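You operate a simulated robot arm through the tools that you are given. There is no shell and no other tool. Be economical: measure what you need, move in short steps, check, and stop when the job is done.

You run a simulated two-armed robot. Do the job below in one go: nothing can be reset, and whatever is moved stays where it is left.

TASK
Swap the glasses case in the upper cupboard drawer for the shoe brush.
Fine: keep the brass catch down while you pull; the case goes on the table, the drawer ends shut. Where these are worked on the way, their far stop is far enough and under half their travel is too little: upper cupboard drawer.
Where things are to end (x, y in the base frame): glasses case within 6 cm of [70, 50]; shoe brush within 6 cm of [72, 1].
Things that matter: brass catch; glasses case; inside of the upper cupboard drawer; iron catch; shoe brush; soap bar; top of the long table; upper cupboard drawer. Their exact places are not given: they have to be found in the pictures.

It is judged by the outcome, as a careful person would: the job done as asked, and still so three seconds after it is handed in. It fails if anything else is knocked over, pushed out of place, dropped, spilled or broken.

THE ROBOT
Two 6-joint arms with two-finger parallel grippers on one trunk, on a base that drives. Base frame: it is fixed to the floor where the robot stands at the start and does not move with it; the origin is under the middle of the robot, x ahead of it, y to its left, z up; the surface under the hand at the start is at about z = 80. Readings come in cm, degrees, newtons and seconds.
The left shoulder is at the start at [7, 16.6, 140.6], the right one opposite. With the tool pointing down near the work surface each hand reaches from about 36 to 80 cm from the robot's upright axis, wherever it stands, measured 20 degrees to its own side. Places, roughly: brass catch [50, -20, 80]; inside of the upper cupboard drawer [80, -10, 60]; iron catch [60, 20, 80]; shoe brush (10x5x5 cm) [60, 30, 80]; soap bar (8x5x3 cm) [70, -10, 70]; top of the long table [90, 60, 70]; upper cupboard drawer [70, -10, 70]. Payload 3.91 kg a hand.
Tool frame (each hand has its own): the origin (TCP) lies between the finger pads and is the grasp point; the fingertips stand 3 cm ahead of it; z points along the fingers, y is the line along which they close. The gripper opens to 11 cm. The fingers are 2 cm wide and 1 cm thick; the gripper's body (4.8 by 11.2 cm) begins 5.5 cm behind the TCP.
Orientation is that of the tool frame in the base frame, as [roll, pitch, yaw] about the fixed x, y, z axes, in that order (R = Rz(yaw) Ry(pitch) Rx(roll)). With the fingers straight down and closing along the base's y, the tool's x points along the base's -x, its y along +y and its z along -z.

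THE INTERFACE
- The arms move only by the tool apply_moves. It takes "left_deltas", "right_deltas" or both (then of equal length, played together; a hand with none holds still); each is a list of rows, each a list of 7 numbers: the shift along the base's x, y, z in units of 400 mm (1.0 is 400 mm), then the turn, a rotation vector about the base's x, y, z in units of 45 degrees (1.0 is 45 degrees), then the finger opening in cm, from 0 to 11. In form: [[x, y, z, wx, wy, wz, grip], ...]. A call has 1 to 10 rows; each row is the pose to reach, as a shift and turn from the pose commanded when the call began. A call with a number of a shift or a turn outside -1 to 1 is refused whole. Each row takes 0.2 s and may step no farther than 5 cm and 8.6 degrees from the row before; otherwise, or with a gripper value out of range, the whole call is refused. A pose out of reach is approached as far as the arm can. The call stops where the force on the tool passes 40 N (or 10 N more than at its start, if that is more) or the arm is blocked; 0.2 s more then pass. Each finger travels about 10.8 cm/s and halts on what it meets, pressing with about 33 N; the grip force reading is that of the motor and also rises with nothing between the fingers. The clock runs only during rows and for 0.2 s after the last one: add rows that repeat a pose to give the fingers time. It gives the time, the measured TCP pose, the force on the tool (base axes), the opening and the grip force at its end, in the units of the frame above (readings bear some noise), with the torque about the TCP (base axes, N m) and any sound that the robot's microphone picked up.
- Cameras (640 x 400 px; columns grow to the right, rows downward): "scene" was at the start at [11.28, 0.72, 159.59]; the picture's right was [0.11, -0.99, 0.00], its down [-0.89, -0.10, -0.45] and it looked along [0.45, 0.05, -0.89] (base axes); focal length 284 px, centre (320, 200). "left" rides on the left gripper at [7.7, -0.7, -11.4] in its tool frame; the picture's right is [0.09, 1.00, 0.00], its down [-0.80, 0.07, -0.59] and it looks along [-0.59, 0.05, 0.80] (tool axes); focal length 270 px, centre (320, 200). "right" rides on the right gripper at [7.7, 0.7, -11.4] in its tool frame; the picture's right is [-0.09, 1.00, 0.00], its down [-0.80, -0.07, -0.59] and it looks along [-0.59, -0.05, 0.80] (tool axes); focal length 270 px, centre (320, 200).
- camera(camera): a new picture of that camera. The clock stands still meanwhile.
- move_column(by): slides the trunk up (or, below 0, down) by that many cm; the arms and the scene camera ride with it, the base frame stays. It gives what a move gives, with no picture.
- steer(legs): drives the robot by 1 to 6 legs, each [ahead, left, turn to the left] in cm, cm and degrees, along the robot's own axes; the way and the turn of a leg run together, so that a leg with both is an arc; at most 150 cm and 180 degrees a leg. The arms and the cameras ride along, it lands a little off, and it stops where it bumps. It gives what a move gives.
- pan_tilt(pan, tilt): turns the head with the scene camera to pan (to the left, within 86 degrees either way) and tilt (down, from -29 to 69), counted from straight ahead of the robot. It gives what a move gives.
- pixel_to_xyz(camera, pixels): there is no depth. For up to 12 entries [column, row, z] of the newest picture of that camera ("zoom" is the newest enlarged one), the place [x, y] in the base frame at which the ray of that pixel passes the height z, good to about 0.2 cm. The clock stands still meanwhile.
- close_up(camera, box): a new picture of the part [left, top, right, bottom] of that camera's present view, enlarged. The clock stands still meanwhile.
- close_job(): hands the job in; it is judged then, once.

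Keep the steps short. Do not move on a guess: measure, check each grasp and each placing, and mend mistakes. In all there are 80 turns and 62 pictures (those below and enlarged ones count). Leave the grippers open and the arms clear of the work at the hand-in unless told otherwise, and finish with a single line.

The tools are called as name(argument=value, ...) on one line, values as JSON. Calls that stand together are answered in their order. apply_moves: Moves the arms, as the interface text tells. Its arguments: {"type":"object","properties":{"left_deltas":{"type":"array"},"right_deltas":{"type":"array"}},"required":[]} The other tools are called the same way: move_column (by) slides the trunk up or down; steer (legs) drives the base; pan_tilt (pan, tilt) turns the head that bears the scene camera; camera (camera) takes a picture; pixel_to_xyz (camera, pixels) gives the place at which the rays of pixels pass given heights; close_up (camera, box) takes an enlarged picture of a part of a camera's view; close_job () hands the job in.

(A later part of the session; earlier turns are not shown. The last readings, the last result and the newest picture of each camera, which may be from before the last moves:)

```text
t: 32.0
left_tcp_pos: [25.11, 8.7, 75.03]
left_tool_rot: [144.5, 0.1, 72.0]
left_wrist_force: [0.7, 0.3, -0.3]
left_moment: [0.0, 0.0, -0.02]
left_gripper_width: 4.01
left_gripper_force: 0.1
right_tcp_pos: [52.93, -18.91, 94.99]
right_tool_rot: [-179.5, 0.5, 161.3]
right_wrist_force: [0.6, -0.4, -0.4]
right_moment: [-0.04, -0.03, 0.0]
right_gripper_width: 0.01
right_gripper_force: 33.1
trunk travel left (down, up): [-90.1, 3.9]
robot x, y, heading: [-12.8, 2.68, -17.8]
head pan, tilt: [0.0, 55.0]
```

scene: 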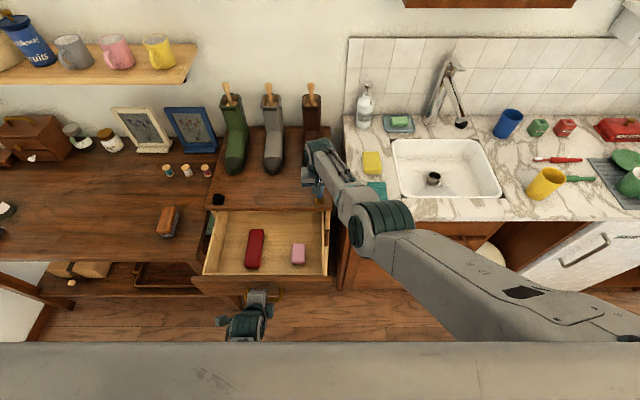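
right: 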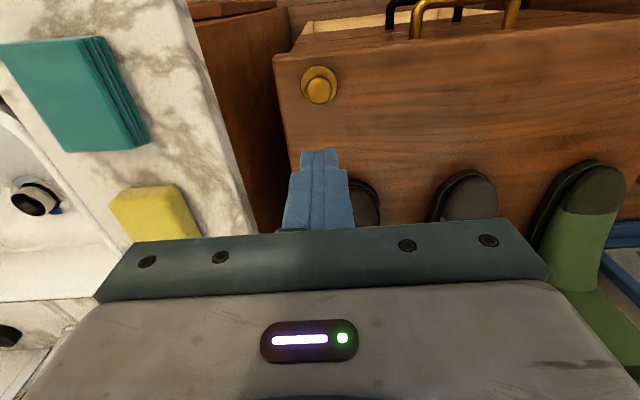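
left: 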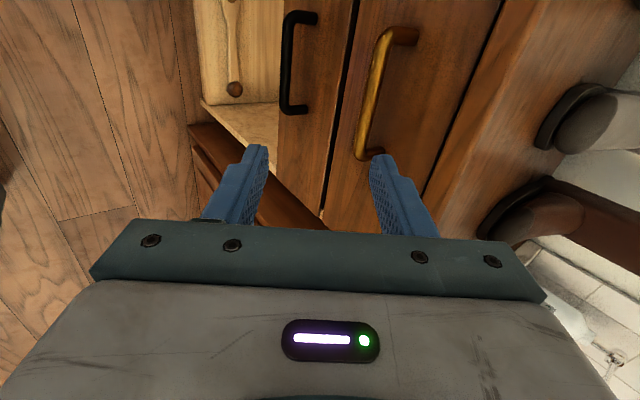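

Released cleanly. The current stand suits the left hand for working in the drawer. I'll raise the left hand, un-tilt it and bring it above the drawer.

apply_moves(left_deltas=[[0, 0, 0.075, 0.035, 0.109, 0, 6], [0.025, 0, 0.15, 0.07, 0.217, 0, 6], [0.1, 0, 0.225, 0.105, 0.326, 0, 6], [0.2, 0, 0.275, 0.141, 0.435, 0, 6], [0.3, 0, 0.3, 0.176, 0.543, 0, 8], [0.4, 0, 0.325, 0.211, 0.652, 0, 9], [0.5, 0, 0.35, 0.247, 0.761, 0, 10], [0.5, 0, 0.35, 0.247, 0.761, 0, 10]])

apply_moves(left_deltas=[[0, 0, 0, 0, 0, 0.167, 10], [0, 0, 0, 0, 0, 0.333, 10], [0, 0, 0, 0, 0, 0.5, 10], [0, 0, 0, 0, 0, 0.667, 10], [0, 0, 0, 0, 0, 0.833, 10], [0, 0, 0, 0, 0, 1, 10]])

apply_moves(left_deltas=[[0, 0, 0, 0, 0, 0.167, 10], [0, 0, 0, 0, 0, 0.333, 10], [0, 0, 0, 0, 0, 0.5, 10], [0, 0, 0, 0, 0, 0.667, 10], [0, 0, 0, 0, 0, 0.833, 10], [0, 0, 0, 0, 0, 1, 10]])

camera(camera="left")

```text
t: 33.8
left_tcp_pos: [45.25, 8.77, 89.13]
left_tool_rot: [-179.4, 0.0, 72.0]
left_wrist_force: [-0.2, -0.6, -0.4]
left_moment: [0.0, -0.03, -0.02]
left_gripper_width: 10.02
left_gripper_force: 0.0
right_tcp_pos: [52.93, -18.79, 95.01]
right_tool_rot: [-179.6, 0.5, 161.1]
right_wrist_force: [0.0, 0.6, 0.9]
right_moment: [0.01, 0.0, -0.01]
right_gripper_width: 0.0
right_gripper_force: 33.0
trunk travel left (down, up): [-90.1, 3.9]
robot x, y, heading: [-13.09, 2.5, -17.5]
head pan, tilt: [0.0, 55.0]
```

```text
t: 35.2
left_tcp_pos: [45.27, 8.68, 88.95]
left_tool_rot: [-179.5, 0.1, 117.1]
left_wrist_force: [-0.4, -1.2, 0.0]
left_moment: [0.02, 0.02, -0.02]
left_gripper_width: 10.0
left_gripper_force: 0.0
right_tcp_pos: [52.94, -18.77, 94.87]
right_tool_rot: [-179.5, 0.4, 161.2]
right_wrist_force: [0.7, 0.4, 0.4]
right_moment: [-0.02, 0.0, 0.0]
right_gripper_width: 0.0
right_gripper_force: 33.4
trunk travel left (down, up): [-90.1, 3.9]
robot x, y, heading: [-12.56, 2.56, -18.0]
head pan, tilt: [0.0, 55.0]
```

```text
t: 36.6
left_tcp_pos: [45.22, 8.78, 88.88]
left_tool_rot: [-179.5, 0.0, 162.0]
left_wrist_force: [0.1, -0.6, 0.9]
left_moment: [0.0, 0.01, 0.01]
left_gripper_width: 10.01
left_gripper_force: 0.1
right_tcp_pos: [52.95, -18.81, 94.95]
right_tool_rot: [-179.5, 0.5, 161.2]
right_wrist_force: [0.4, -0.1, -0.1]
right_moment: [-0.01, -0.02, 0.0]
right_gripper_width: 0.0
right_gripper_force: 33.3
trunk travel left (down, up): [-90.1, 3.9]
robot x, y, heading: [-12.63, 2.72, -17.7]
head pan, tilt: [0.0, 55.0]
```

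```text
31 pictures are left
```

left: 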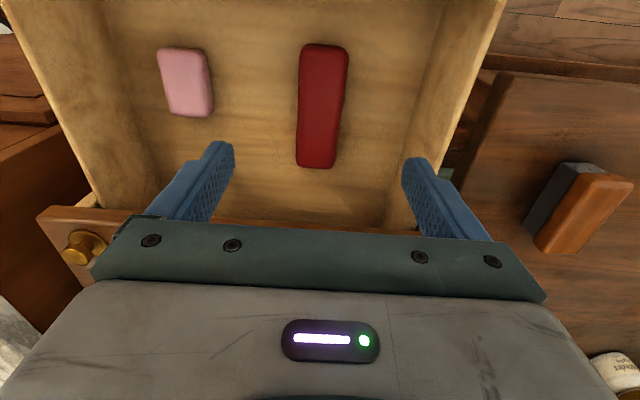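

The case lies squarely below, with its long side along the drawer, and the soap is well apart. I'll measure the case's place and height using both cameras.

pixel_to_xyz(camera="left", pixels=[[323, 106, 60], [323, 106, 66], [323, 106, 70], [325, 45, 66], [316, 166, 66], [298, 106, 66], [347, 106, 66], [185, 82, 66]])

pixel_to_xyz(camera="scene", pixels=[[255.5, 247, 60], [255.5, 247, 66], [255.5, 247, 70]])

close_up(camera="scene", box=[180, 180, 360, 300])

```text
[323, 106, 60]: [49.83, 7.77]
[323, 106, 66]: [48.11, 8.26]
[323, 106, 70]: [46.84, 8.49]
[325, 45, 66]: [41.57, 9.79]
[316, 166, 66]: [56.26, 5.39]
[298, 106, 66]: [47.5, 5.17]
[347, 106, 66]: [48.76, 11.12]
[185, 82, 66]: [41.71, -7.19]
```

```text
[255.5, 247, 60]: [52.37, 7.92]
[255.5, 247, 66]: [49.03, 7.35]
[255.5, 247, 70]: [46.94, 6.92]
```

```text
3.33 times, centred on (270, 240) of scene
```

zoom: 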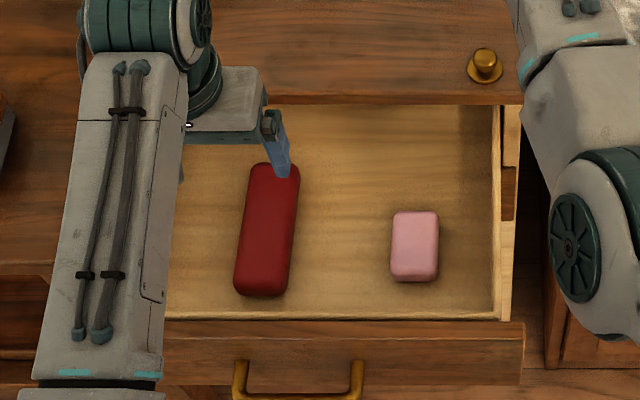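

pixel_to_xyz(camera="zoom", pixels=[[262, 292, 62], [262, 292, 66], [262, 292, 70], [274, 164, 66], [274, 164, 70], [414, 240, 66], [414, 240, 70], [267, 228, 66], [267, 228, 70]])

pixel_to_xyz(camera="left", pixels=[[325, 46, 62], [325, 46, 70], [316, 166, 70], [186, 82, 66], [186, 82, 70]])

```text
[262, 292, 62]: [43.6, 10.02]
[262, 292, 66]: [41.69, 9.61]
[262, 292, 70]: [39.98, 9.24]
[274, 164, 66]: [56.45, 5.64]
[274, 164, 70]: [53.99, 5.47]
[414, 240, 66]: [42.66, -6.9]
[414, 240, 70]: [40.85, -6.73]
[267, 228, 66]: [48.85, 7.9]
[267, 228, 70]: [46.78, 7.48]
```

```text
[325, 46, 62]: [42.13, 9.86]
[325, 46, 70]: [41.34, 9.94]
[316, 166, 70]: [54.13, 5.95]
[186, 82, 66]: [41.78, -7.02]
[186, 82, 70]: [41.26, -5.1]
```

Both views agree: the case centre is at (49, 7.6) with its top at z≈66, about 15 by 6 cm. I'll descend over its middle to TCP z=66.5.

apply_moves(left_deltas=[[0.05, -0.015, -0.05, 0, 0, 0, 10], [0.095, -0.03, -0.15, 0, 0, 0, 10], [0.095, -0.03, -0.25, 0, 0, 0, 10], [0.095, -0.03, -0.35, 0, 0, 0, 10], [0.095, -0.03, -0.45, 0, 0, 0, 10], [0.095, -0.03, -0.51, 0, 0, 0, 10], [0.095, -0.03, -0.56, 0, 0, 0, 10]])

camera(camera="left")

```text
t: 38.3
left_tcp_pos: [50.02, 7.18, 67.75]
left_tool_rot: [-179.8, 1.5, 161.9]
left_wrist_force: [-1.7, -2.7, 23.8]
left_moment: [1.12, -0.09, 0.07]
left_gripper_width: 9.88
left_gripper_force: 0.0
right_tcp_pos: [52.81, -19.09, 95.07]
right_tool_rot: [-179.5, 0.6, 161.2]
right_wrist_force: [1.3, -0.1, 0.2]
right_moment: [0.01, 0.01, 0.02]
right_gripper_width: 0.0
right_gripper_force: 33.4
trunk travel left (down, up): [-90.1, 3.9]
robot x, y, heading: [-12.77, 2.29, -17.8]
head pan, tilt: [0.0, 55.0]
stopped in row 7 (left hand): the force on the tool passed its limit at 42 N (the readings are from after the stop); the commanded pose is now the measured one
```

```text
29 pictures are left
```

left: 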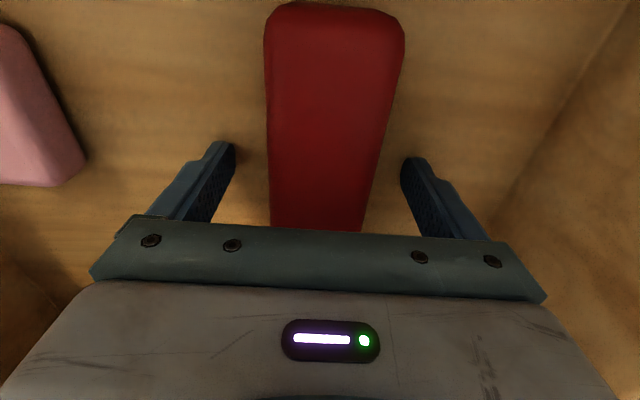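

The fingertips touched the drawer floor, so it's at z≈64.7. The case is between the fingers. I'll lift 0.8 cm, shift back 1.5 cm to its middle and close.

apply_moves(left_deltas=[[0, 0, 0.02, 0, 0, 0, 10], [-0.036, 0.011, 0.02, 0, 0, 0, 10], [-0.036, 0.011, 0.02, 0, 0, 0, 6], [-0.036, 0.011, 0.02, 0, 0, 0, 3], [-0.036, 0.011, 0.02, 0, 0, 0, 3], [-0.036, 0.011, 0.02, 0, 0, 0, 2], [-0.036, 0.011, 0.02, 0, 0, 0, 2]])

```text
t: 39.9
left_tcp_pos: [48.56, 7.72, 68.16]
left_tool_rot: [-179.7, 1.1, 161.9]
left_wrist_force: [0.5, 1.4, 4.2]
left_moment: [0.16, 0.0, 0.02]
left_gripper_width: 5.44
left_gripper_force: 33.5
right_tcp_pos: [52.9, -18.84, 94.92]
right_tool_rot: [-179.5, 0.5, 161.2]
right_wrist_force: [0.4, 0.1, 0.2]
right_moment: [0.01, -0.02, -0.02]
right_gripper_width: 0.01
right_gripper_force: 33.1
trunk travel left (down, up): [-90.1, 3.9]
robot x, y, heading: [-12.44, 2.49, -17.9]
head pan, tilt: [0.0, 55.0]
```

Gripped at 5.4 cm wide. I'll lift it out.

apply_moves(left_deltas=[[0, 0, 0.05, 0, 0, 0, 2], [0, 0, 0.15, 0, 0, 0, 2], [0, 0, 0.25, 0, 0, 0, 2], [0, 0, 0.35, 0, 0, 0, 2], [0, 0, 0.45, 0, 0, 0, 2], [0, 0, 0.55, 0, 0, 0, 2], [0, 0, 0.6, 0, 0, 0, 2]])

camera(camera="scene")

```text
t: 41.5
left_tcp_pos: [48.43, 7.91, 92.16]
left_tool_rot: [-179.7, 1.0, 162.0]
left_wrist_force: [-0.1, 0.2, -0.3]
left_moment: [0.02, 0.01, -0.05]
left_gripper_width: 2.01
left_gripper_force: 0.1
right_tcp_pos: [53.04, -18.92, 94.98]
right_tool_rot: [-179.5, 0.5, 161.2]
right_wrist_force: [-0.3, 0.5, 0.5]
right_moment: [-0.04, 0.03, -0.01]
right_gripper_width: 0.01
right_gripper_force: 33.2
trunk travel left (down, up): [-90.1, 3.9]
robot x, y, heading: [-12.78, 2.35, -18.0]
head pan, tilt: [0.0, 55.0]
```

```text
28 pictures are left
```

scene: 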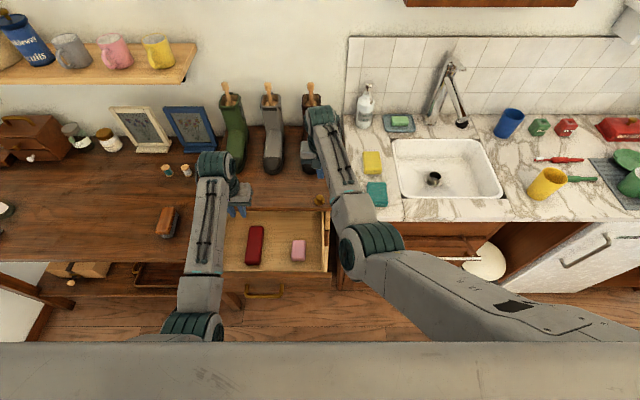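

The case slipped out and is still in the drawer, so the grip was too high on its rounded edge. I'll look and re-measure.

camera(camera="left")

close_up(camera="scene", box=[210, 200, 330, 280])

```text
27 pictures are left
```

left: 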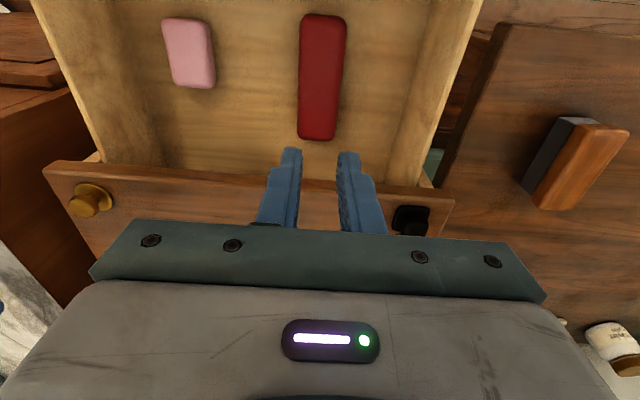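

```text
5.00 times, centred on (270, 240) of scene
```

zoom: 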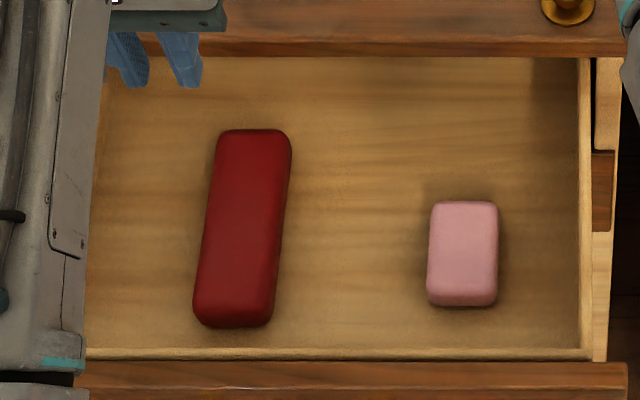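

pixel_to_xyz(camera="zoom", pixels=[[243, 226, 68], [255, 133, 68], [233, 318, 68], [463, 250, 67]])

pixel_to_xyz(camera="left", pixels=[[321, 77, 68], [324, 15, 68], [317, 138, 68], [189, 52, 67]])

```text
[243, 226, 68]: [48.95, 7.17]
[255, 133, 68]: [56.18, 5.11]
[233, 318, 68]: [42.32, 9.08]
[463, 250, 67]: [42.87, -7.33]
```

```text
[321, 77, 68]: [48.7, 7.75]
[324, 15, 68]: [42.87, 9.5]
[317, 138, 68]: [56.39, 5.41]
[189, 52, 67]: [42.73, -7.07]
```

Both views agree: the case centre is at (49.2, 7.4), with its top at 68 and the floor at about 64.7. I'll go down again until the tips are just above the floor.

apply_moves(left_deltas=[[0.015, -0.01, 0, 0, 0, 0, 10], [0.015, -0.01, 0, 0, 0, 0, 10], [0.015, -0.01, -0.1, 0, 0, 0, 10], [0.015, -0.01, -0.2, 0, 0, 0, 10], [0.015, -0.01, -0.3, 0, 0, 0, 10], [0.015, -0.01, -0.4, 0, 0, 0, 10], [0.015, -0.01, -0.5, 0, 0, 0, 10], [0.015, -0.01, -0.57, 0, 0, 0, 10], [0.015, -0.01, -0.6, 0, 0, 0, 10], [0.015, -0.01, -0.606, 0, 0, 0, 10]])

apply_moves(left_deltas=[[0, 0, 0, 0, 0, 0, 6], [0, 0, 0, 0, 0, 0, 3], [0, 0, 0, 0, 0, 0, 0], [0, 0, 0, 0, 0, 0, 0], [0, 0, 0, 0, 0, 0, 0]])

apply_moves(left_deltas=[[0, 0, 0.01, 0, 0, 0, 0], [0, 0, 0.02, 0, 0, 0, 0], [0, 0, 0.035, 0, 0, 0, 0], [0, 0, 0.05, 0, 0, 0, 0]])

close_up(camera="left", box=[160, 0, 480, 240])

```text
t: 43.7
left_tcp_pos: [49.12, 7.46, 67.82]
left_tool_rot: [-179.7, 1.0, 162.0]
left_wrist_force: [-0.5, 0.1, -0.7]
left_moment: [-0.04, -0.02, -0.01]
left_gripper_width: 10.0
left_gripper_force: 0.0
right_tcp_pos: [53.0, -18.86, 94.98]
right_tool_rot: [-179.5, 0.4, 161.2]
right_wrist_force: [-0.6, 0.1, -0.4]
right_moment: [0.01, 0.03, 0.0]
right_gripper_width: 0.0
right_gripper_force: 33.2
trunk travel left (down, up): [-90.1, 3.9]
robot x, y, heading: [-12.83, 2.54, -18.0]
head pan, tilt: [0.0, 55.0]
```

```text
t: 44.9
left_tcp_pos: [49.17, 7.45, 67.76]
left_tool_rot: [-179.7, 1.0, 162.1]
left_wrist_force: [0.1, 0.5, 0.6]
left_moment: [0.03, -0.21, 0.04]
left_gripper_width: 5.46
left_gripper_force: 32.8
right_tcp_pos: [52.97, -18.88, 94.98]
right_tool_rot: [-179.5, 0.3, 161.2]
right_wrist_force: [-0.4, -0.7, 0.6]
right_moment: [-0.04, 0.02, -0.01]
right_gripper_width: 0.0
right_gripper_force: 32.5
trunk travel left (down, up): [-90.1, 3.9]
robot x, y, heading: [-12.88, 2.42, -17.9]
head pan, tilt: [0.0, 55.0]
```

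```text
t: 45.9
left_tcp_pos: [49.1, 7.5, 69.87]
left_tool_rot: [-179.7, 1.0, 162.1]
left_wrist_force: [-0.5, -0.2, -1.2]
left_moment: [0.02, 0.02, -0.01]
left_gripper_width: 5.47
left_gripper_force: 33.2
right_tcp_pos: [53.01, -18.85, 95.02]
right_tool_rot: [-179.6, 0.4, 161.2]
right_wrist_force: [0.7, 0.2, 0.1]
right_moment: [-0.03, -0.01, 0.01]
right_gripper_width: 0.0
right_gripper_force: 32.7
trunk travel left (down, up): [-90.1, 3.9]
robot x, y, heading: [-12.61, 2.18, -17.9]
head pan, tilt: [0.0, 55.0]
```

```text
1.67 times, centred on (320, 120) of left
```

zoom: 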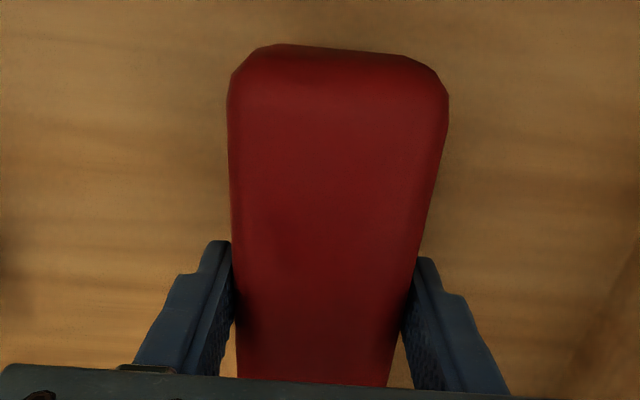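

Still gripped at 5.47 cm after 2 cm. I'll keep lifting slowly.

apply_moves(left_deltas=[[0, 0, 0.03, 0, 0, 0, 0], [0, 0, 0.06, 0, 0, 0, 0], [0, 0, 0.09, 0, 0, 0, 0], [0, 0, 0.12, 0, 0, 0, 0], [0, 0, 0.16, 0, 0, 0, 0], [0, 0, 0.2, 0, 0, 0, 0], [0, 0, 0.24, 0, 0, 0, 0], [0, 0, 0.28, 0, 0, 0, 0], [0, 0, 0.32, 0, 0, 0, 0], [0, 0, 0.36, 0, 0, 0, 0]])

camera(camera="left")

```text
t: 48.1
left_tcp_pos: [49.09, 7.46, 84.43]
left_tool_rot: [-179.7, 1.0, 162.0]
left_wrist_force: [-0.7, 0.2, -1.0]
left_moment: [0.02, 0.0, -0.01]
left_gripper_width: 5.45
left_gripper_force: 33.2
right_tcp_pos: [53.08, -18.91, 94.92]
right_tool_rot: [-179.6, 0.4, 161.0]
right_wrist_force: [-0.1, 0.5, -0.6]
right_moment: [0.0, 0.0, 0.02]
right_gripper_width: 0.02
right_gripper_force: 33.1
trunk travel left (down, up): [-90.1, 3.9]
robot x, y, heading: [-13.01, 2.47, -18.2]
head pan, tilt: [0.0, 55.0]
```

```text
24 pictures are left
```

left: 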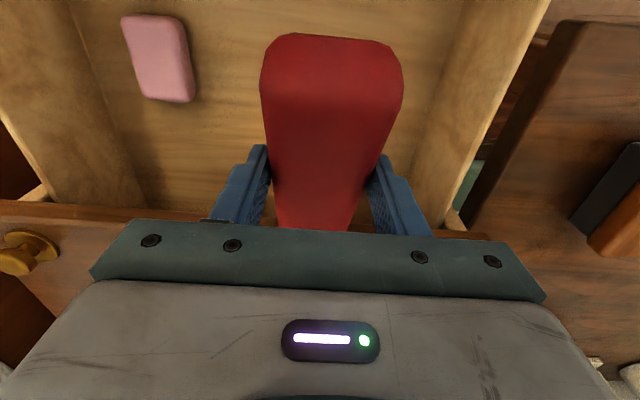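

The case is held firmly. Before driving, I'll measure the table's front edge and the brush.

pixel_to_xyz(camera="scene", pixels=[[185, 262, 75], [100, 259, 75], [10, 254, 75], [168, 222, 79], [100, 200, 75], [163, 172, 76], [10, 208, 76], [75, 165, 75], [318, 198, 80]])

```text
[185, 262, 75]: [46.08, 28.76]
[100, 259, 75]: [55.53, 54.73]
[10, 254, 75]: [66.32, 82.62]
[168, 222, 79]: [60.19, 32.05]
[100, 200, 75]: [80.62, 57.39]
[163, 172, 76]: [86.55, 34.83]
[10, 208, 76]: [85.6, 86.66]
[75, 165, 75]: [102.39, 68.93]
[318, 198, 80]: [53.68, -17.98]
```

The table edge runs parallel at x≈54 near y=50, and the path is clear. I'll raise the case to z≈92, then strafe left 50 cm to stand in front of the table spot.

apply_moves(left_deltas=[[0, 0, 0.05, 0, 0, 0, 0], [0, 0, 0.1, 0, 0, 0, 0], [0, 0, 0.15, 0, 0, 0, 0], [0, 0, 0.19, 0, 0, 0, 0]])

steer(legs=[[0, 25, 0], [2, 25, 0]])

camera(camera="scene")

camera(camera="left")

```text
t: 49.1
left_tcp_pos: [49.03, 7.4, 91.84]
left_tool_rot: [-179.7, 1.0, 162.0]
left_wrist_force: [0.9, 0.6, -1.1]
left_moment: [0.0, 0.01, -0.01]
left_gripper_width: 5.43
left_gripper_force: 32.9
right_tcp_pos: [53.05, -18.89, 94.84]
right_tool_rot: [-179.5, 0.4, 161.3]
right_wrist_force: [-0.1, 0.3, -0.3]
right_moment: [-0.01, -0.02, 0.0]
right_gripper_width: 0.0
right_gripper_force: 32.9
trunk travel left (down, up): [-90.1, 3.9]
robot x, y, heading: [-12.68, 2.61, -17.7]
head pan, tilt: [0.0, 55.0]
```

```text
t: 52.3
left_tcp_pos: [65.97, 54.29, 91.83]
left_tool_rot: [-179.7, 1.1, 162.2]
left_wrist_force: [-0.5, 0.0, -1.1]
left_moment: [0.0, 0.01, 0.02]
left_gripper_width: 5.46
left_gripper_force: 33.4
right_tcp_pos: [70.0, 28.11, 94.93]
right_tool_rot: [-179.6, 0.4, 161.4]
right_wrist_force: [0.0, 0.3, -0.1]
right_moment: [0.0, 0.0, 0.0]
right_gripper_width: 0.0
right_gripper_force: 32.3
trunk travel left (down, up): [-90.1, 3.9]
robot x, y, heading: [4.25, 49.6, -17.8]
head pan, tilt: [0.0, 55.0]
```

```text
23 pictures are left
```

scene: 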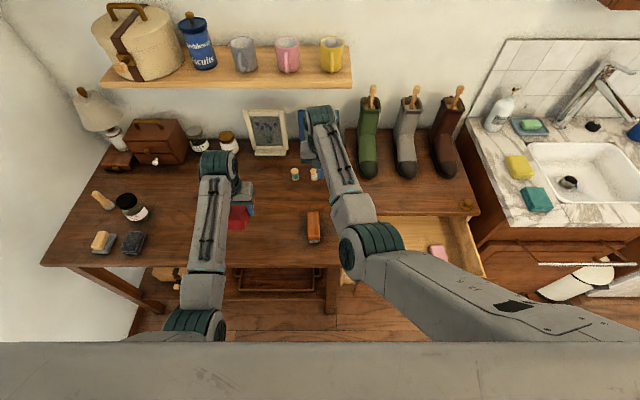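

```text
22 pictures are left
```

left: 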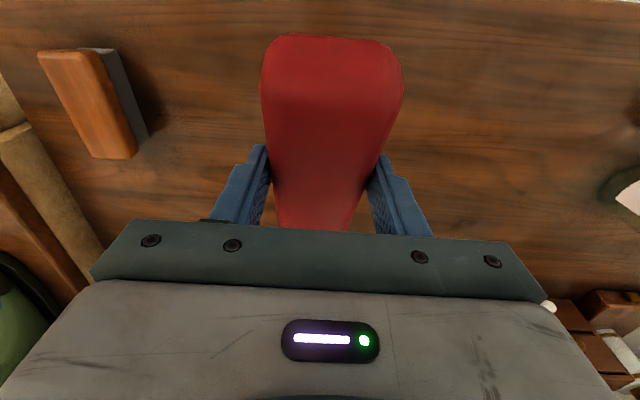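

There's clear table below. I'll move over (70, 50.3), then lower slowly until it touches.

apply_moves(left_deltas=[[0.05, -0.05, 0, 0, 0, 0, 0], [0.1, -0.1, 0, 0, 0, 0, 0], [0.1, -0.1, -0.1, 0, 0, 0, 0], [0.1, -0.1, -0.2, 0, 0, 0, 0], [0.1, -0.1, -0.28, 0, 0, 0, 0], [0.1, -0.1, -0.3, 0, 0, 0, 0], [0.1, -0.1, -0.315, 0, 0, 0, 0], [0.1, -0.1, -0.325, 0, 0, 0, 0]])

```text
t: 54.1
left_tcp_pos: [69.88, 50.4, 78.98]
left_tool_rot: [-179.7, 1.3, 162.1]
left_wrist_force: [-3.6, 0.2, 12.5]
left_moment: [0.06, -0.88, 0.0]
left_gripper_width: 5.47
left_gripper_force: 33.1
right_tcp_pos: [69.87, 28.1, 95.15]
right_tool_rot: [-179.5, 0.6, 161.2]
right_wrist_force: [-0.6, -0.2, -0.4]
right_moment: [0.03, 0.02, -0.03]
right_gripper_width: 0.0
right_gripper_force: 32.9
trunk travel left (down, up): [-90.1, 3.9]
robot x, y, heading: [3.89, 49.52, -17.7]
head pan, tilt: [0.0, 55.0]
```

It's in light contact with the table at 12 N. I'll open and lift straight up.

apply_moves(left_deltas=[[0, 0, 0, 0, 0, 0, 7], [0, 0, 0, 0, 0, 0, 10], [0, 0, 0, 0, 0, 0, 10], [0, 0, 0.05, 0, 0, 0, 10], [0, 0, 0.15, 0, 0, 0, 10], [0, 0, 0.25, 0, 0, 0, 10], [0, 0, 0.3, 0, 0, 0, 10]])

camera(camera="left")

```text
t: 55.7
left_tcp_pos: [69.96, 50.26, 90.92]
left_tool_rot: [-179.6, 1.0, 162.0]
left_wrist_force: [-0.5, -0.8, 1.2]
left_moment: [0.01, 0.02, 0.0]
left_gripper_width: 10.0
left_gripper_force: 0.0
right_tcp_pos: [70.12, 28.15, 94.87]
right_tool_rot: [-179.5, 0.4, 161.4]
right_wrist_force: [-0.7, 0.0, -0.4]
right_moment: [0.01, -0.01, -0.01]
right_gripper_width: 0.0
right_gripper_force: 33.4
trunk travel left (down, up): [-90.1, 3.9]
robot x, y, heading: [4.03, 49.48, -17.7]
head pan, tilt: [0.0, 55.0]
```

```text
21 pictures are left
```

left: 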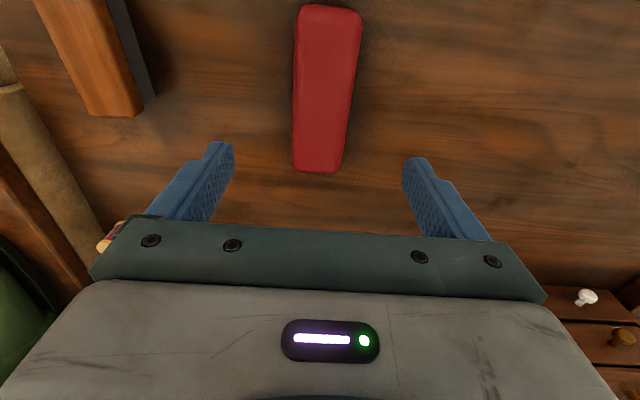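

The case stands on the table at about (70, 50). Now I'll drive so the left hand comes over the brush at about (61, 32.5).

pixel_to_xyz(camera="left", pixels=[[327, 90, 78], [320, 168, 78], [330, 10, 78]])

steer(legs=[[-3.1, 0, 0], [0, -19.7, 0]])

camera(camera="left")

close_up(camera="scene", box=[160, 160, 340, 290])

```text
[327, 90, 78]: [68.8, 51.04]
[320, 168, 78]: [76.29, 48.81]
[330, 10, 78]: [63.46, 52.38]
```

```text
t: 57.7
left_tcp_pos: [61.28, 32.54, 90.72]
left_tool_rot: [-179.7, 1.0, 162.0]
left_wrist_force: [1.1, 0.5, 0.3]
left_moment: [-0.06, 0.05, -0.02]
left_gripper_width: 10.0
left_gripper_force: 0.0
right_tcp_pos: [61.34, 10.52, 94.92]
right_tool_rot: [-179.4, 0.4, 161.3]
right_wrist_force: [-1.3, 0.6, 0.2]
right_moment: [-0.03, 0.02, 0.01]
right_gripper_width: 0.0
right_gripper_force: 33.5
trunk travel left (down, up): [-90.1, 3.9]
robot x, y, heading: [-4.85, 31.69, -17.7]
head pan, tilt: [0.0, 55.0]
```

```text
20 pictures are left
```

left: 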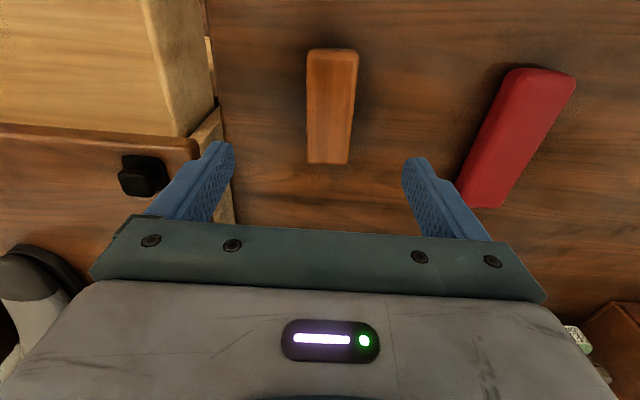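

```text
3.08 times, centred on (250, 225) of scene
```

zoom: 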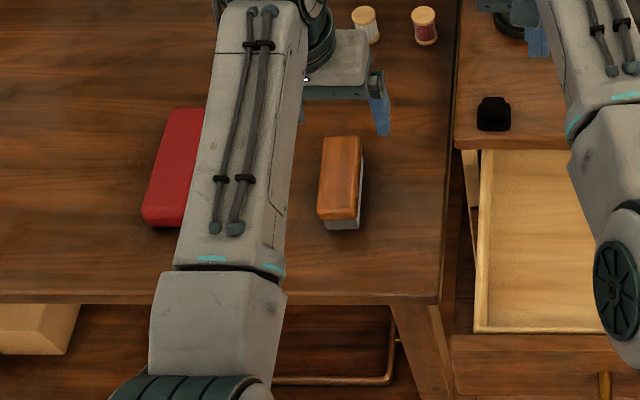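

pixel_to_xyz(camera="left", pixels=[[331, 106, 80.5], [333, 50, 80.5], [327, 162, 80.5]])

pixel_to_xyz(camera="zoom", pixels=[[342, 140, 80.5], [338, 212, 80.5], [340, 176, 80.5], [340, 176, 79]])

```text
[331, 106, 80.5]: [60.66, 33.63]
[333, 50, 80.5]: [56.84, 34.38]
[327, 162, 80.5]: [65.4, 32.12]
```

```text
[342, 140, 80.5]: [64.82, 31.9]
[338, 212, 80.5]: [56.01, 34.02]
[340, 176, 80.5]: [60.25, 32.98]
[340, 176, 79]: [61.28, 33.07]
```

The brush is at (60.9, 33.2), aligned with the hand. I'll descend to TCP z=79.8 and grip.

apply_moves(left_deltas=[[-0.01, 0.0175, 0, 0, 0, 0, 10], [-0.01, 0.0175, -0.1, 0, 0, 0, 10], [-0.01, 0.0175, -0.2, 0, 0, 0, 10], [-0.01, 0.0175, -0.25, 0, 0, 0, 10], [-0.01, 0.0175, -0.275, 0, 0, 0, 10], [-0.01, 0.0175, -0.275, 0, 0, 0, 6], [-0.01, 0.0175, -0.275, 0, 0, 0, 3], [-0.01, 0.0175, -0.275, 0, 0, 0, 0], [-0.01, 0.0175, -0.275, 0, 0, 0, 0], [-0.01, 0.0175, -0.275, 0, 0, 0, 0]])

apply_moves(left_deltas=[[0, 0, 0.02, 0, 0, 0, 0], [0, 0, 0.05, 0, 0, 0, 0], [0, 0, 0.09, 0, 0, 0, 0], [0, 0, 0.14, 0, 0, 0, 0], [0, 0, 0.19, 0, 0, 0, 0], [0, 0, 0.24, 0, 0, 0, 0], [0, 0, 0.29, 0, 0, 0, 0], [0, 0, 0.32, 0, 0, 0, 0]])

camera(camera="left")

```text
t: 59.9
left_tcp_pos: [60.66, 33.21, 79.92]
left_tool_rot: [-179.7, 0.9, 162.1]
left_wrist_force: [-0.1, 0.9, -0.4]
left_moment: [0.03, -0.05, 0.02]
left_gripper_width: 4.18
left_gripper_force: 32.9
right_tcp_pos: [61.12, 10.27, 94.85]
right_tool_rot: [-179.4, 0.5, 161.2]
right_wrist_force: [0.3, -0.5, 0.8]
right_moment: [-0.01, -0.02, 0.02]
right_gripper_width: 0.01
right_gripper_force: 32.9
trunk travel left (down, up): [-90.1, 3.9]
robot x, y, heading: [-4.46, 31.18, -17.7]
head pan, tilt: [0.0, 55.0]
```

```text
t: 61.7
left_tcp_pos: [60.71, 33.02, 92.63]
left_tool_rot: [-179.7, 1.0, 162.1]
left_wrist_force: [0.4, -0.1, -1.7]
left_moment: [-0.01, 0.02, 0.0]
left_gripper_width: 4.14
left_gripper_force: 32.9
right_tcp_pos: [61.19, 10.21, 94.98]
right_tool_rot: [-179.5, 0.5, 161.2]
right_wrist_force: [0.1, 0.1, -0.9]
right_moment: [0.0, -0.01, -0.02]
right_gripper_width: 0.0
right_gripper_force: 33.4
trunk travel left (down, up): [-90.1, 3.9]
robot x, y, heading: [-4.44, 31.68, -17.9]
head pan, tilt: [0.0, 55.0]
```

```text
18 pictures are left
```

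left: 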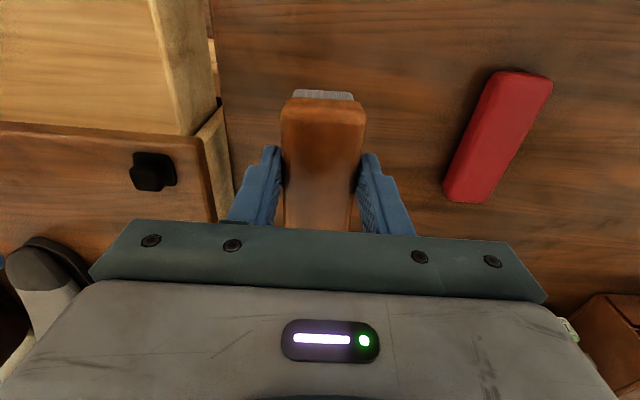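

The brush is held at 4.1 cm. The drawer is displaced about (-24, 7.7), so the in-drawer spot for (72, 1) is now (48, 8.7). I'll drive back and right so the hand comes over it.

steer(legs=[[-4.6, 0, 0], [0, -27.1, 0]])

camera(camera="left")

```text
t: 64.1
left_tcp_pos: [47.94, 8.92, 92.66]
left_tool_rot: [-179.6, 1.1, 161.9]
left_wrist_force: [0.9, 0.0, -1.8]
left_moment: [-0.01, 0.05, 0.01]
left_gripper_width: 4.14
left_gripper_force: 33.0
right_tcp_pos: [48.51, -13.79, 94.94]
right_tool_rot: [-179.4, 0.6, 161.1]
right_wrist_force: [0.4, 0.7, -0.1]
right_moment: [0.0, -0.02, 0.0]
right_gripper_width: 0.02
right_gripper_force: 33.1
trunk travel left (down, up): [-90.1, 3.9]
robot x, y, heading: [-17.35, 7.32, -18.1]
head pan, tilt: [0.0, 55.0]
```

```text
17 pictures are left
```

left: 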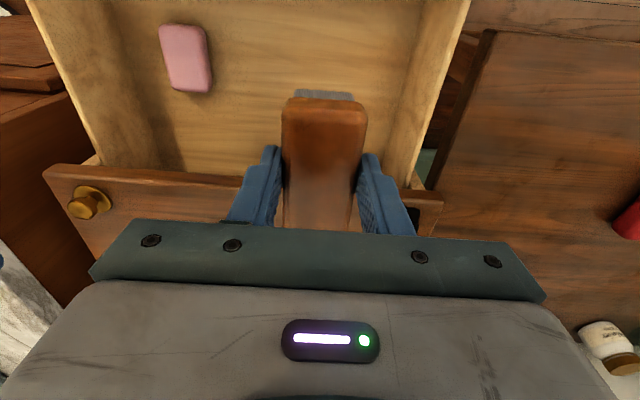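

I'm over the spot. I'll lower slowly to the drawer floor, expecting contact near TCP z 68.8.

apply_moves(left_deltas=[[0, -0.0125, -0.1, 0, 0, 0, 0], [0, -0.0125, -0.2, 0, 0, 0, 0], [0, -0.0125, -0.3, 0, 0, 0, 0], [0, -0.0125, -0.4, 0, 0, 0, 0], [0, -0.0125, -0.5, 0, 0, 0, 0], [0, -0.0125, -0.555, 0, 0, 0, 0], [0, -0.0125, -0.575, 0, 0, 0, 0], [0, -0.0125, -0.59, 0, 0, 0, 0], [0, -0.0125, -0.598, 0, 0, 0, 0]])

```text
t: 65.9
left_tcp_pos: [49.03, 7.94, 70.19]
left_tool_rot: [-179.9, 2.3, 162.0]
left_wrist_force: [-1.2, 0.1, 31.7]
left_moment: [0.53, 1.07, 0.06]
left_gripper_width: 4.16
left_gripper_force: 33.2
right_tcp_pos: [48.41, -14.19, 95.04]
right_tool_rot: [-179.4, 0.5, 161.0]
right_wrist_force: [0.7, 0.7, 0.4]
right_moment: [0.0, 0.03, -0.02]
right_gripper_width: 0.0
right_gripper_force: 32.9
trunk travel left (down, up): [-90.1, 3.9]
robot x, y, heading: [-17.04, 7.62, -18.0]
head pan, tilt: [0.0, 55.0]
stopped in row 8 (left hand): the force on the tool passed its limit at 49 N (the readings are from after the stop); the commanded pose is now the measured one
```

Contact is a bit higher than expected, at TCP 70.2. I'll ease up 0.4 cm and look before letting go.

apply_moves(left_deltas=[[0, 0, 0.006, 0, 0, 0, 0], [0, 0, 0.01, 0, 0, 0, 0]])

camera(camera="left")

camera(camera="scene")

```text
t: 66.5
left_tcp_pos: [48.68, 8.03, 70.29]
left_tool_rot: [-179.9, 1.9, 162.0]
left_wrist_force: [0.7, -1.3, 16.9]
left_moment: [-0.12, -0.96, -0.04]
left_gripper_width: 4.14
left_gripper_force: 32.7
right_tcp_pos: [48.39, -14.16, 95.1]
right_tool_rot: [-179.5, 0.6, 160.9]
right_wrist_force: [0.3, -0.5, -0.4]
right_moment: [0.01, -0.02, 0.01]
right_gripper_width: 0.0
right_gripper_force: 32.9
trunk travel left (down, up): [-90.1, 3.9]
robot x, y, heading: [-17.06, 7.48, -17.5]
head pan, tilt: [0.0, 55.0]
```

```text
16 pictures are left
```

left: 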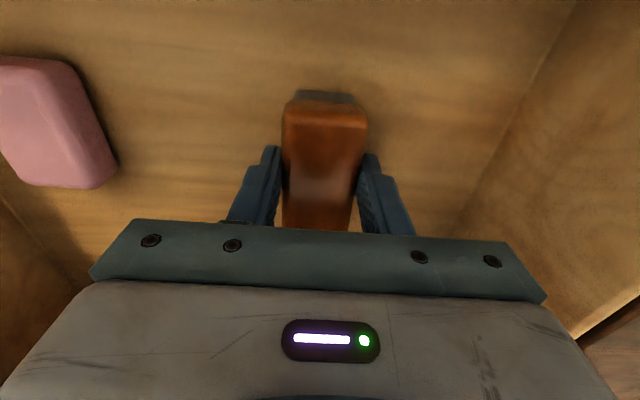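

```text
15 pictures are left
```

scene: 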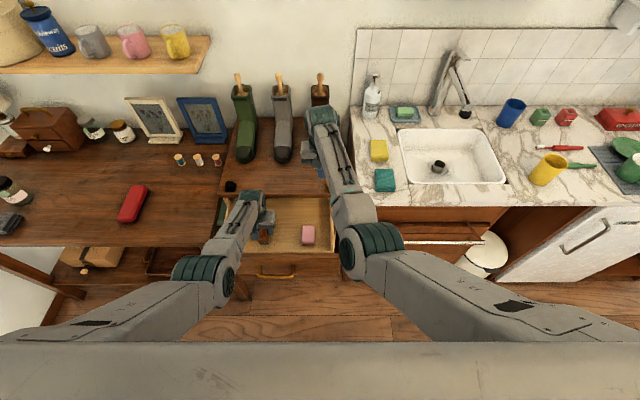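

The brush rests on the drawer floor, clear of the soap. I'll open and lift.

apply_moves(left_deltas=[[0, 0, 0, 0, 0, 0, 6], [0, 0, 0, 0, 0, 0, 8], [0, 0, 0, 0, 0, 0, 8], [0, 0, 0.05, 0, 0, 0, 8], [0, 0, 0.15, 0, 0, 0, 8], [0, 0, 0.25, 0, 0, 0, 8], [0, 0, 0.35, 0, 0, 0, 8], [0, 0, 0.45, 0, 0, 0, 8], [0, 0, 0.55, 0, 0, 0, 8]])

camera(camera="left")

```text
t: 68.5
left_tcp_pos: [48.65, 7.96, 92.09]
left_tool_rot: [-179.8, 1.6, 162.0]
left_wrist_force: [-0.1, 0.6, 0.0]
left_moment: [-0.01, 0.02, -0.01]
left_gripper_width: 7.98
left_gripper_force: 0.0
right_tcp_pos: [48.54, -14.08, 95.03]
right_tool_rot: [-179.4, 0.5, 160.9]
right_wrist_force: [-0.9, 1.1, 0.2]
right_moment: [0.0, 0.02, 0.0]
right_gripper_width: 0.0
right_gripper_force: 33.0
trunk travel left (down, up): [-90.1, 3.9]
robot x, y, heading: [-17.01, 7.69, -17.8]
head pan, tilt: [0.0, 55.0]
```

```text
14 pictures are left
```

left: 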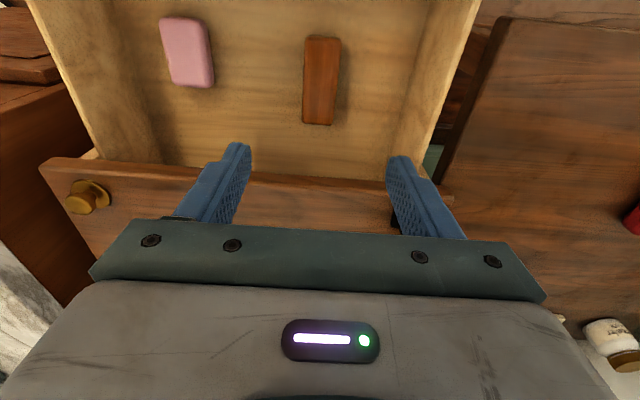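

The brush stands well in the drawer and the soap hasn't moved. To shut the drawer I'll back the base 5 cm and bring the closed left hand in front of the handle bar, so it can push on its middle.

pixel_to_xyz(camera="left", pixels=[[321, 81, 69.5], [187, 52, 67]])

steer(legs=[[-5, 0, 0]])

apply_moves(left_deltas=[[-0.1, 0, -0.04, 0, 0, 0, 4], [-0.2, 0, -0.08, 0, 0, 0, 0], [-0.3, 0, -0.12, 0, 0, 0, 0], [-0.4, 0, -0.16, 0, 0, 0, 0], [-0.48, -0.01, -0.18, 0, 0, 0, 0], [-0.48, -0.01, -0.18, 0, 0, 0, 0]])

camera(camera="scene")

```text
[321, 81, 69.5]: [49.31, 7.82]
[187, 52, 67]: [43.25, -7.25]
```

```text
t: 69.4
left_tcp_pos: [44.76, 9.37, 91.53]
left_tool_rot: [-179.8, 1.2, 161.9]
left_wrist_force: [1.3, -0.4, 0.2]
left_moment: [0.01, 0.05, 0.02]
left_gripper_width: 8.02
left_gripper_force: 0.1
right_tcp_pos: [44.41, -12.82, 94.32]
right_tool_rot: [-179.5, 0.0, 161.0]
right_wrist_force: [0.5, -1.2, 0.1]
right_moment: [0.01, 0.1, -0.01]
right_gripper_width: 0.0
right_gripper_force: 33.1
trunk travel left (down, up): [-90.1, 3.9]
robot x, y, heading: [-22.04, 8.8, -18.0]
head pan, tilt: [0.0, 55.0]
```

```text
t: 70.8
left_tcp_pos: [25.31, 9.5, 84.98]
left_tool_rot: [179.7, 2.1, 161.9]
left_wrist_force: [-0.6, 0.7, -0.1]
left_moment: [-0.05, 0.02, 0.0]
left_gripper_width: 0.0
left_gripper_force: 33.1
right_tcp_pos: [43.95, -12.5, 94.98]
right_tool_rot: [-179.4, 0.5, 161.0]
right_wrist_force: [0.1, 0.5, 0.0]
right_moment: [0.0, -0.01, -0.01]
right_gripper_width: 0.01
right_gripper_force: 33.3
trunk travel left (down, up): [-90.1, 3.9]
robot x, y, heading: [-21.88, 8.94, -17.8]
head pan, tilt: [0.0, 55.0]
```

```text
13 pictures are left
```

scene: 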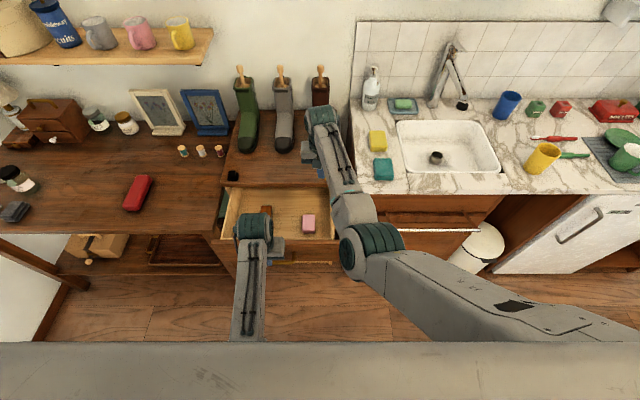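

The hand is about 3.5 cm in front of the bar, level with its centre. I'll lower to z≈71.5.

apply_moves(left_deltas=[[0, 0, -0.08, 0, 0, 0, 0], [-0.01, 0, -0.16, 0, 0, 0, 0], [-0.01, 0, -0.24, 0, 0, 0, 0], [-0.01, 0, -0.3, 0, 0, 0, 0], [-0.01, 0, -0.335, 0, 0, 0, 0]])

camera(camera="left")

```text
t: 72.0
left_tcp_pos: [24.6, 9.12, 71.43]
left_tool_rot: [-179.7, 1.7, 162.0]
left_wrist_force: [0.1, 0.1, -0.4]
left_moment: [-0.02, -0.01, -0.01]
left_gripper_width: 0.01
left_gripper_force: 32.6
right_tcp_pos: [43.91, -12.6, 94.91]
right_tool_rot: [-179.4, 0.4, 161.0]
right_wrist_force: [-0.9, -0.9, 0.7]
right_moment: [-0.02, 0.02, -0.02]
right_gripper_width: 0.0
right_gripper_force: 32.8
trunk travel left (down, up): [-90.1, 3.9]
robot x, y, heading: [-21.92, 8.94, -17.7]
head pan, tilt: [0.0, 55.0]
```

```text
12 pictures are left
```

left: 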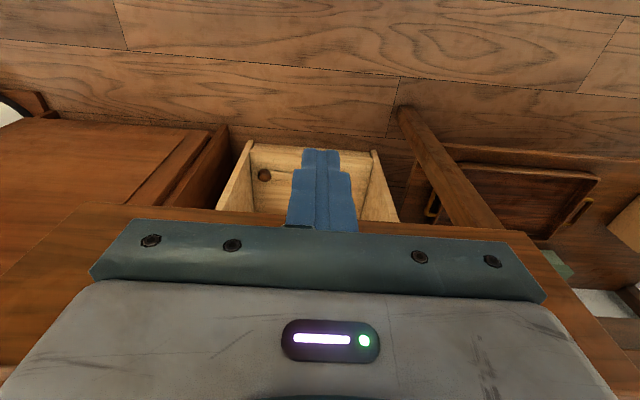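

I'll push the drawer shut gently along its axis, first 13 cm.

apply_moves(left_deltas=[[0.031, -0.01, 0, 0, 0, 0, 0], [0.062, -0.02, 0, 0, 0, 0, 0], [0.093, -0.03, 0, 0, 0, 0, 0], [0.124, -0.04, 0, 0, 0, 0, 0], [0.155, -0.05, 0, 0, 0, 0, 0], [0.186, -0.06, 0, 0, 0, 0, 0], [0.217, -0.07, 0, 0, 0, 0, 0], [0.248, -0.08, 0, 0, 0, 0, 0], [0.279, -0.09, 0, 0, 0, 0, 0], [0.31, -0.1, 0, 0, 0, 0, 0]])

camera(camera="scene")

```text
t: 74.2
left_tcp_pos: [37.0, 5.09, 71.41]
left_tool_rot: [-179.8, 1.8, 162.0]
left_wrist_force: [0.0, 0.5, 0.3]
left_moment: [0.02, 0.03, 0.03]
left_gripper_width: 0.0
left_gripper_force: 32.3
right_tcp_pos: [43.88, -12.61, 94.88]
right_tool_rot: [-179.4, 0.4, 161.0]
right_wrist_force: [0.6, 0.2, -0.2]
right_moment: [-0.02, 0.0, 0.0]
right_gripper_width: 0.0
right_gripper_force: 33.5
trunk travel left (down, up): [-90.1, 3.9]
robot x, y, heading: [-21.69, 9.27, -17.8]
head pan, tilt: [0.0, 55.0]
```

```text
11 pictures are left
```

scene: 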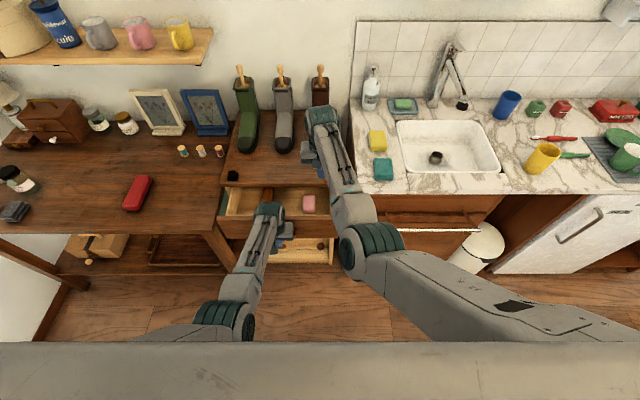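

It's closing smoothly with the contents staying put. I'll push another 12 cm.

apply_moves(left_deltas=[[0.029, -0.0093, 0, 0, 0, 0, 0], [0.058, -0.0187, 0, 0, 0, 0, 0], [0.087, -0.028, 0, 0, 0, 0, 0], [0.116, -0.0373, 0, 0, 0, 0, 0], [0.145, -0.0467, 0, 0, 0, 0, 0], [0.174, -0.056, 0, 0, 0, 0, 0], [0.203, -0.0653, 0, 0, 0, 0, 0], [0.232, -0.0747, 0, 0, 0, 0, 0], [0.261, -0.084, 0, 0, 0, 0, 0], [0.29, -0.0933, 0, 0, 0, 0, 0]])

```text
t: 76.4
left_tcp_pos: [45.56, 2.67, 72.27]
left_tool_rot: [-179.7, 1.6, 162.1]
left_wrist_force: [0.3, -0.8, 0.2]
left_moment: [-0.02, -0.01, -0.01]
left_gripper_width: 0.0
left_gripper_force: 32.8
left hand out of reach, approached as far as the arm can: row 8, 9, 10
right_tcp_pos: [43.95, -12.6, 94.78]
right_tool_rot: [-179.4, 0.5, 161.0]
right_wrist_force: [-0.5, -0.3, 0.5]
right_moment: [0.05, 0.0, 0.0]
right_gripper_width: 0.01
right_gripper_force: 33.2
trunk travel left (down, up): [-90.1, 3.9]
robot x, y, heading: [-22.0, 9.1, -18.0]
head pan, tilt: [0.0, 55.0]
```

The hand hit its reach limit with about 6 cm left. I'll draw it back 4 cm, drive forward 7 cm, then finish with the arm.

apply_moves(left_deltas=[[-0.08, 0.026, 0, 0, 0, 0, 0], [-0.17, 0.055, 0, 0, 0, 0, 0], [-0.23, 0.074, 0, 0, 0, 0, 0], [-0.23, 0.074, 0, 0, 0, 0, 0]])

steer(legs=[[7, 0, 0]])

```text
t: 77.4
left_tcp_pos: [36.3, 5.75, 72.18]
left_tool_rot: [-179.9, 1.6, 162.0]
left_wrist_force: [0.2, -0.6, 0.1]
left_moment: [-0.01, 0.01, 0.04]
left_gripper_width: 0.01
left_gripper_force: 32.8
right_tcp_pos: [43.86, -12.58, 94.89]
right_tool_rot: [-179.4, 0.5, 161.0]
right_wrist_force: [0.1, -0.3, 0.5]
right_moment: [0.01, -0.02, -0.01]
right_gripper_width: 0.0
right_gripper_force: 32.4
trunk travel left (down, up): [-90.1, 3.9]
robot x, y, heading: [-21.38, 8.56, -17.6]
head pan, tilt: [0.0, 55.0]
```

```text
t: 78.4
left_tcp_pos: [42.5, 3.82, 72.58]
left_tool_rot: [-179.7, 2.0, 162.1]
left_wrist_force: [0.5, -0.3, 0.1]
left_moment: [-0.02, -0.03, 0.0]
left_gripper_width: 0.01
left_gripper_force: 33.3
right_tcp_pos: [50.1, -14.48, 95.34]
right_tool_rot: [-179.5, 0.8, 161.2]
right_wrist_force: [-0.8, 0.0, -0.1]
right_moment: [-0.02, -0.03, -0.01]
right_gripper_width: 0.0
right_gripper_force: 33.1
trunk travel left (down, up): [-90.1, 3.9]
robot x, y, heading: [-14.77, 7.42, -17.7]
head pan, tilt: [0.0, 55.0]
```

apply_moves(left_deltas=[[0.03, -0.0096, -0.02, 0, 0, 0, 0], [0.06, -0.019, -0.02, 0, 0, 0, 0], [0.09, -0.029, -0.02, 0, 0, 0, 0], [0.115, -0.037, -0.02, 0, 0, 0, 0], [0.14, -0.045, -0.02, 0, 0, 0, 0], [0.165, -0.053, -0.02, 0, 0, 0, 0], [0.185, -0.0595, -0.02, 0, 0, 0, 0], [0.205, -0.066, -0.02, 0, 0, 0, 0], [0.22, -0.071, -0.02, 0, 0, 0, 0], [0.235, -0.0755, -0.02, 0, 0, 0, 0]])

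camera(camera="scene")

```text
t: 80.8
left_tcp_pos: [50.92, 1.15, 71.41]
left_tool_rot: [-179.6, 0.7, 162.1]
left_wrist_force: [-6.7, 1.1, 3.2]
left_moment: [-0.08, -0.55, 0.08]
left_gripper_width: 0.0
left_gripper_force: 33.4
left hand out of reach, approached as far as the arm can: row 10
right_tcp_pos: [50.37, -14.66, 95.09]
right_tool_rot: [-179.5, 0.6, 161.1]
right_wrist_force: [-0.1, 1.2, 0.0]
right_moment: [-0.01, 0.02, -0.01]
right_gripper_width: 0.02
right_gripper_force: 33.4
trunk travel left (down, up): [-90.1, 3.9]
robot x, y, heading: [-15.12, 7.18, -17.6]
head pan, tilt: [0.0, 55.0]
stopped in row 10 (left hand): the force on the tool passed its limit at 42 N (the readings are from after the stop); the commanded pose is now the measured one
```

```text
10 pictures are left
```

scene: 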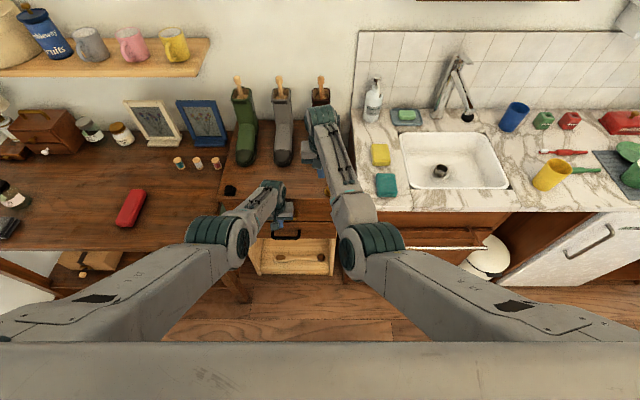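

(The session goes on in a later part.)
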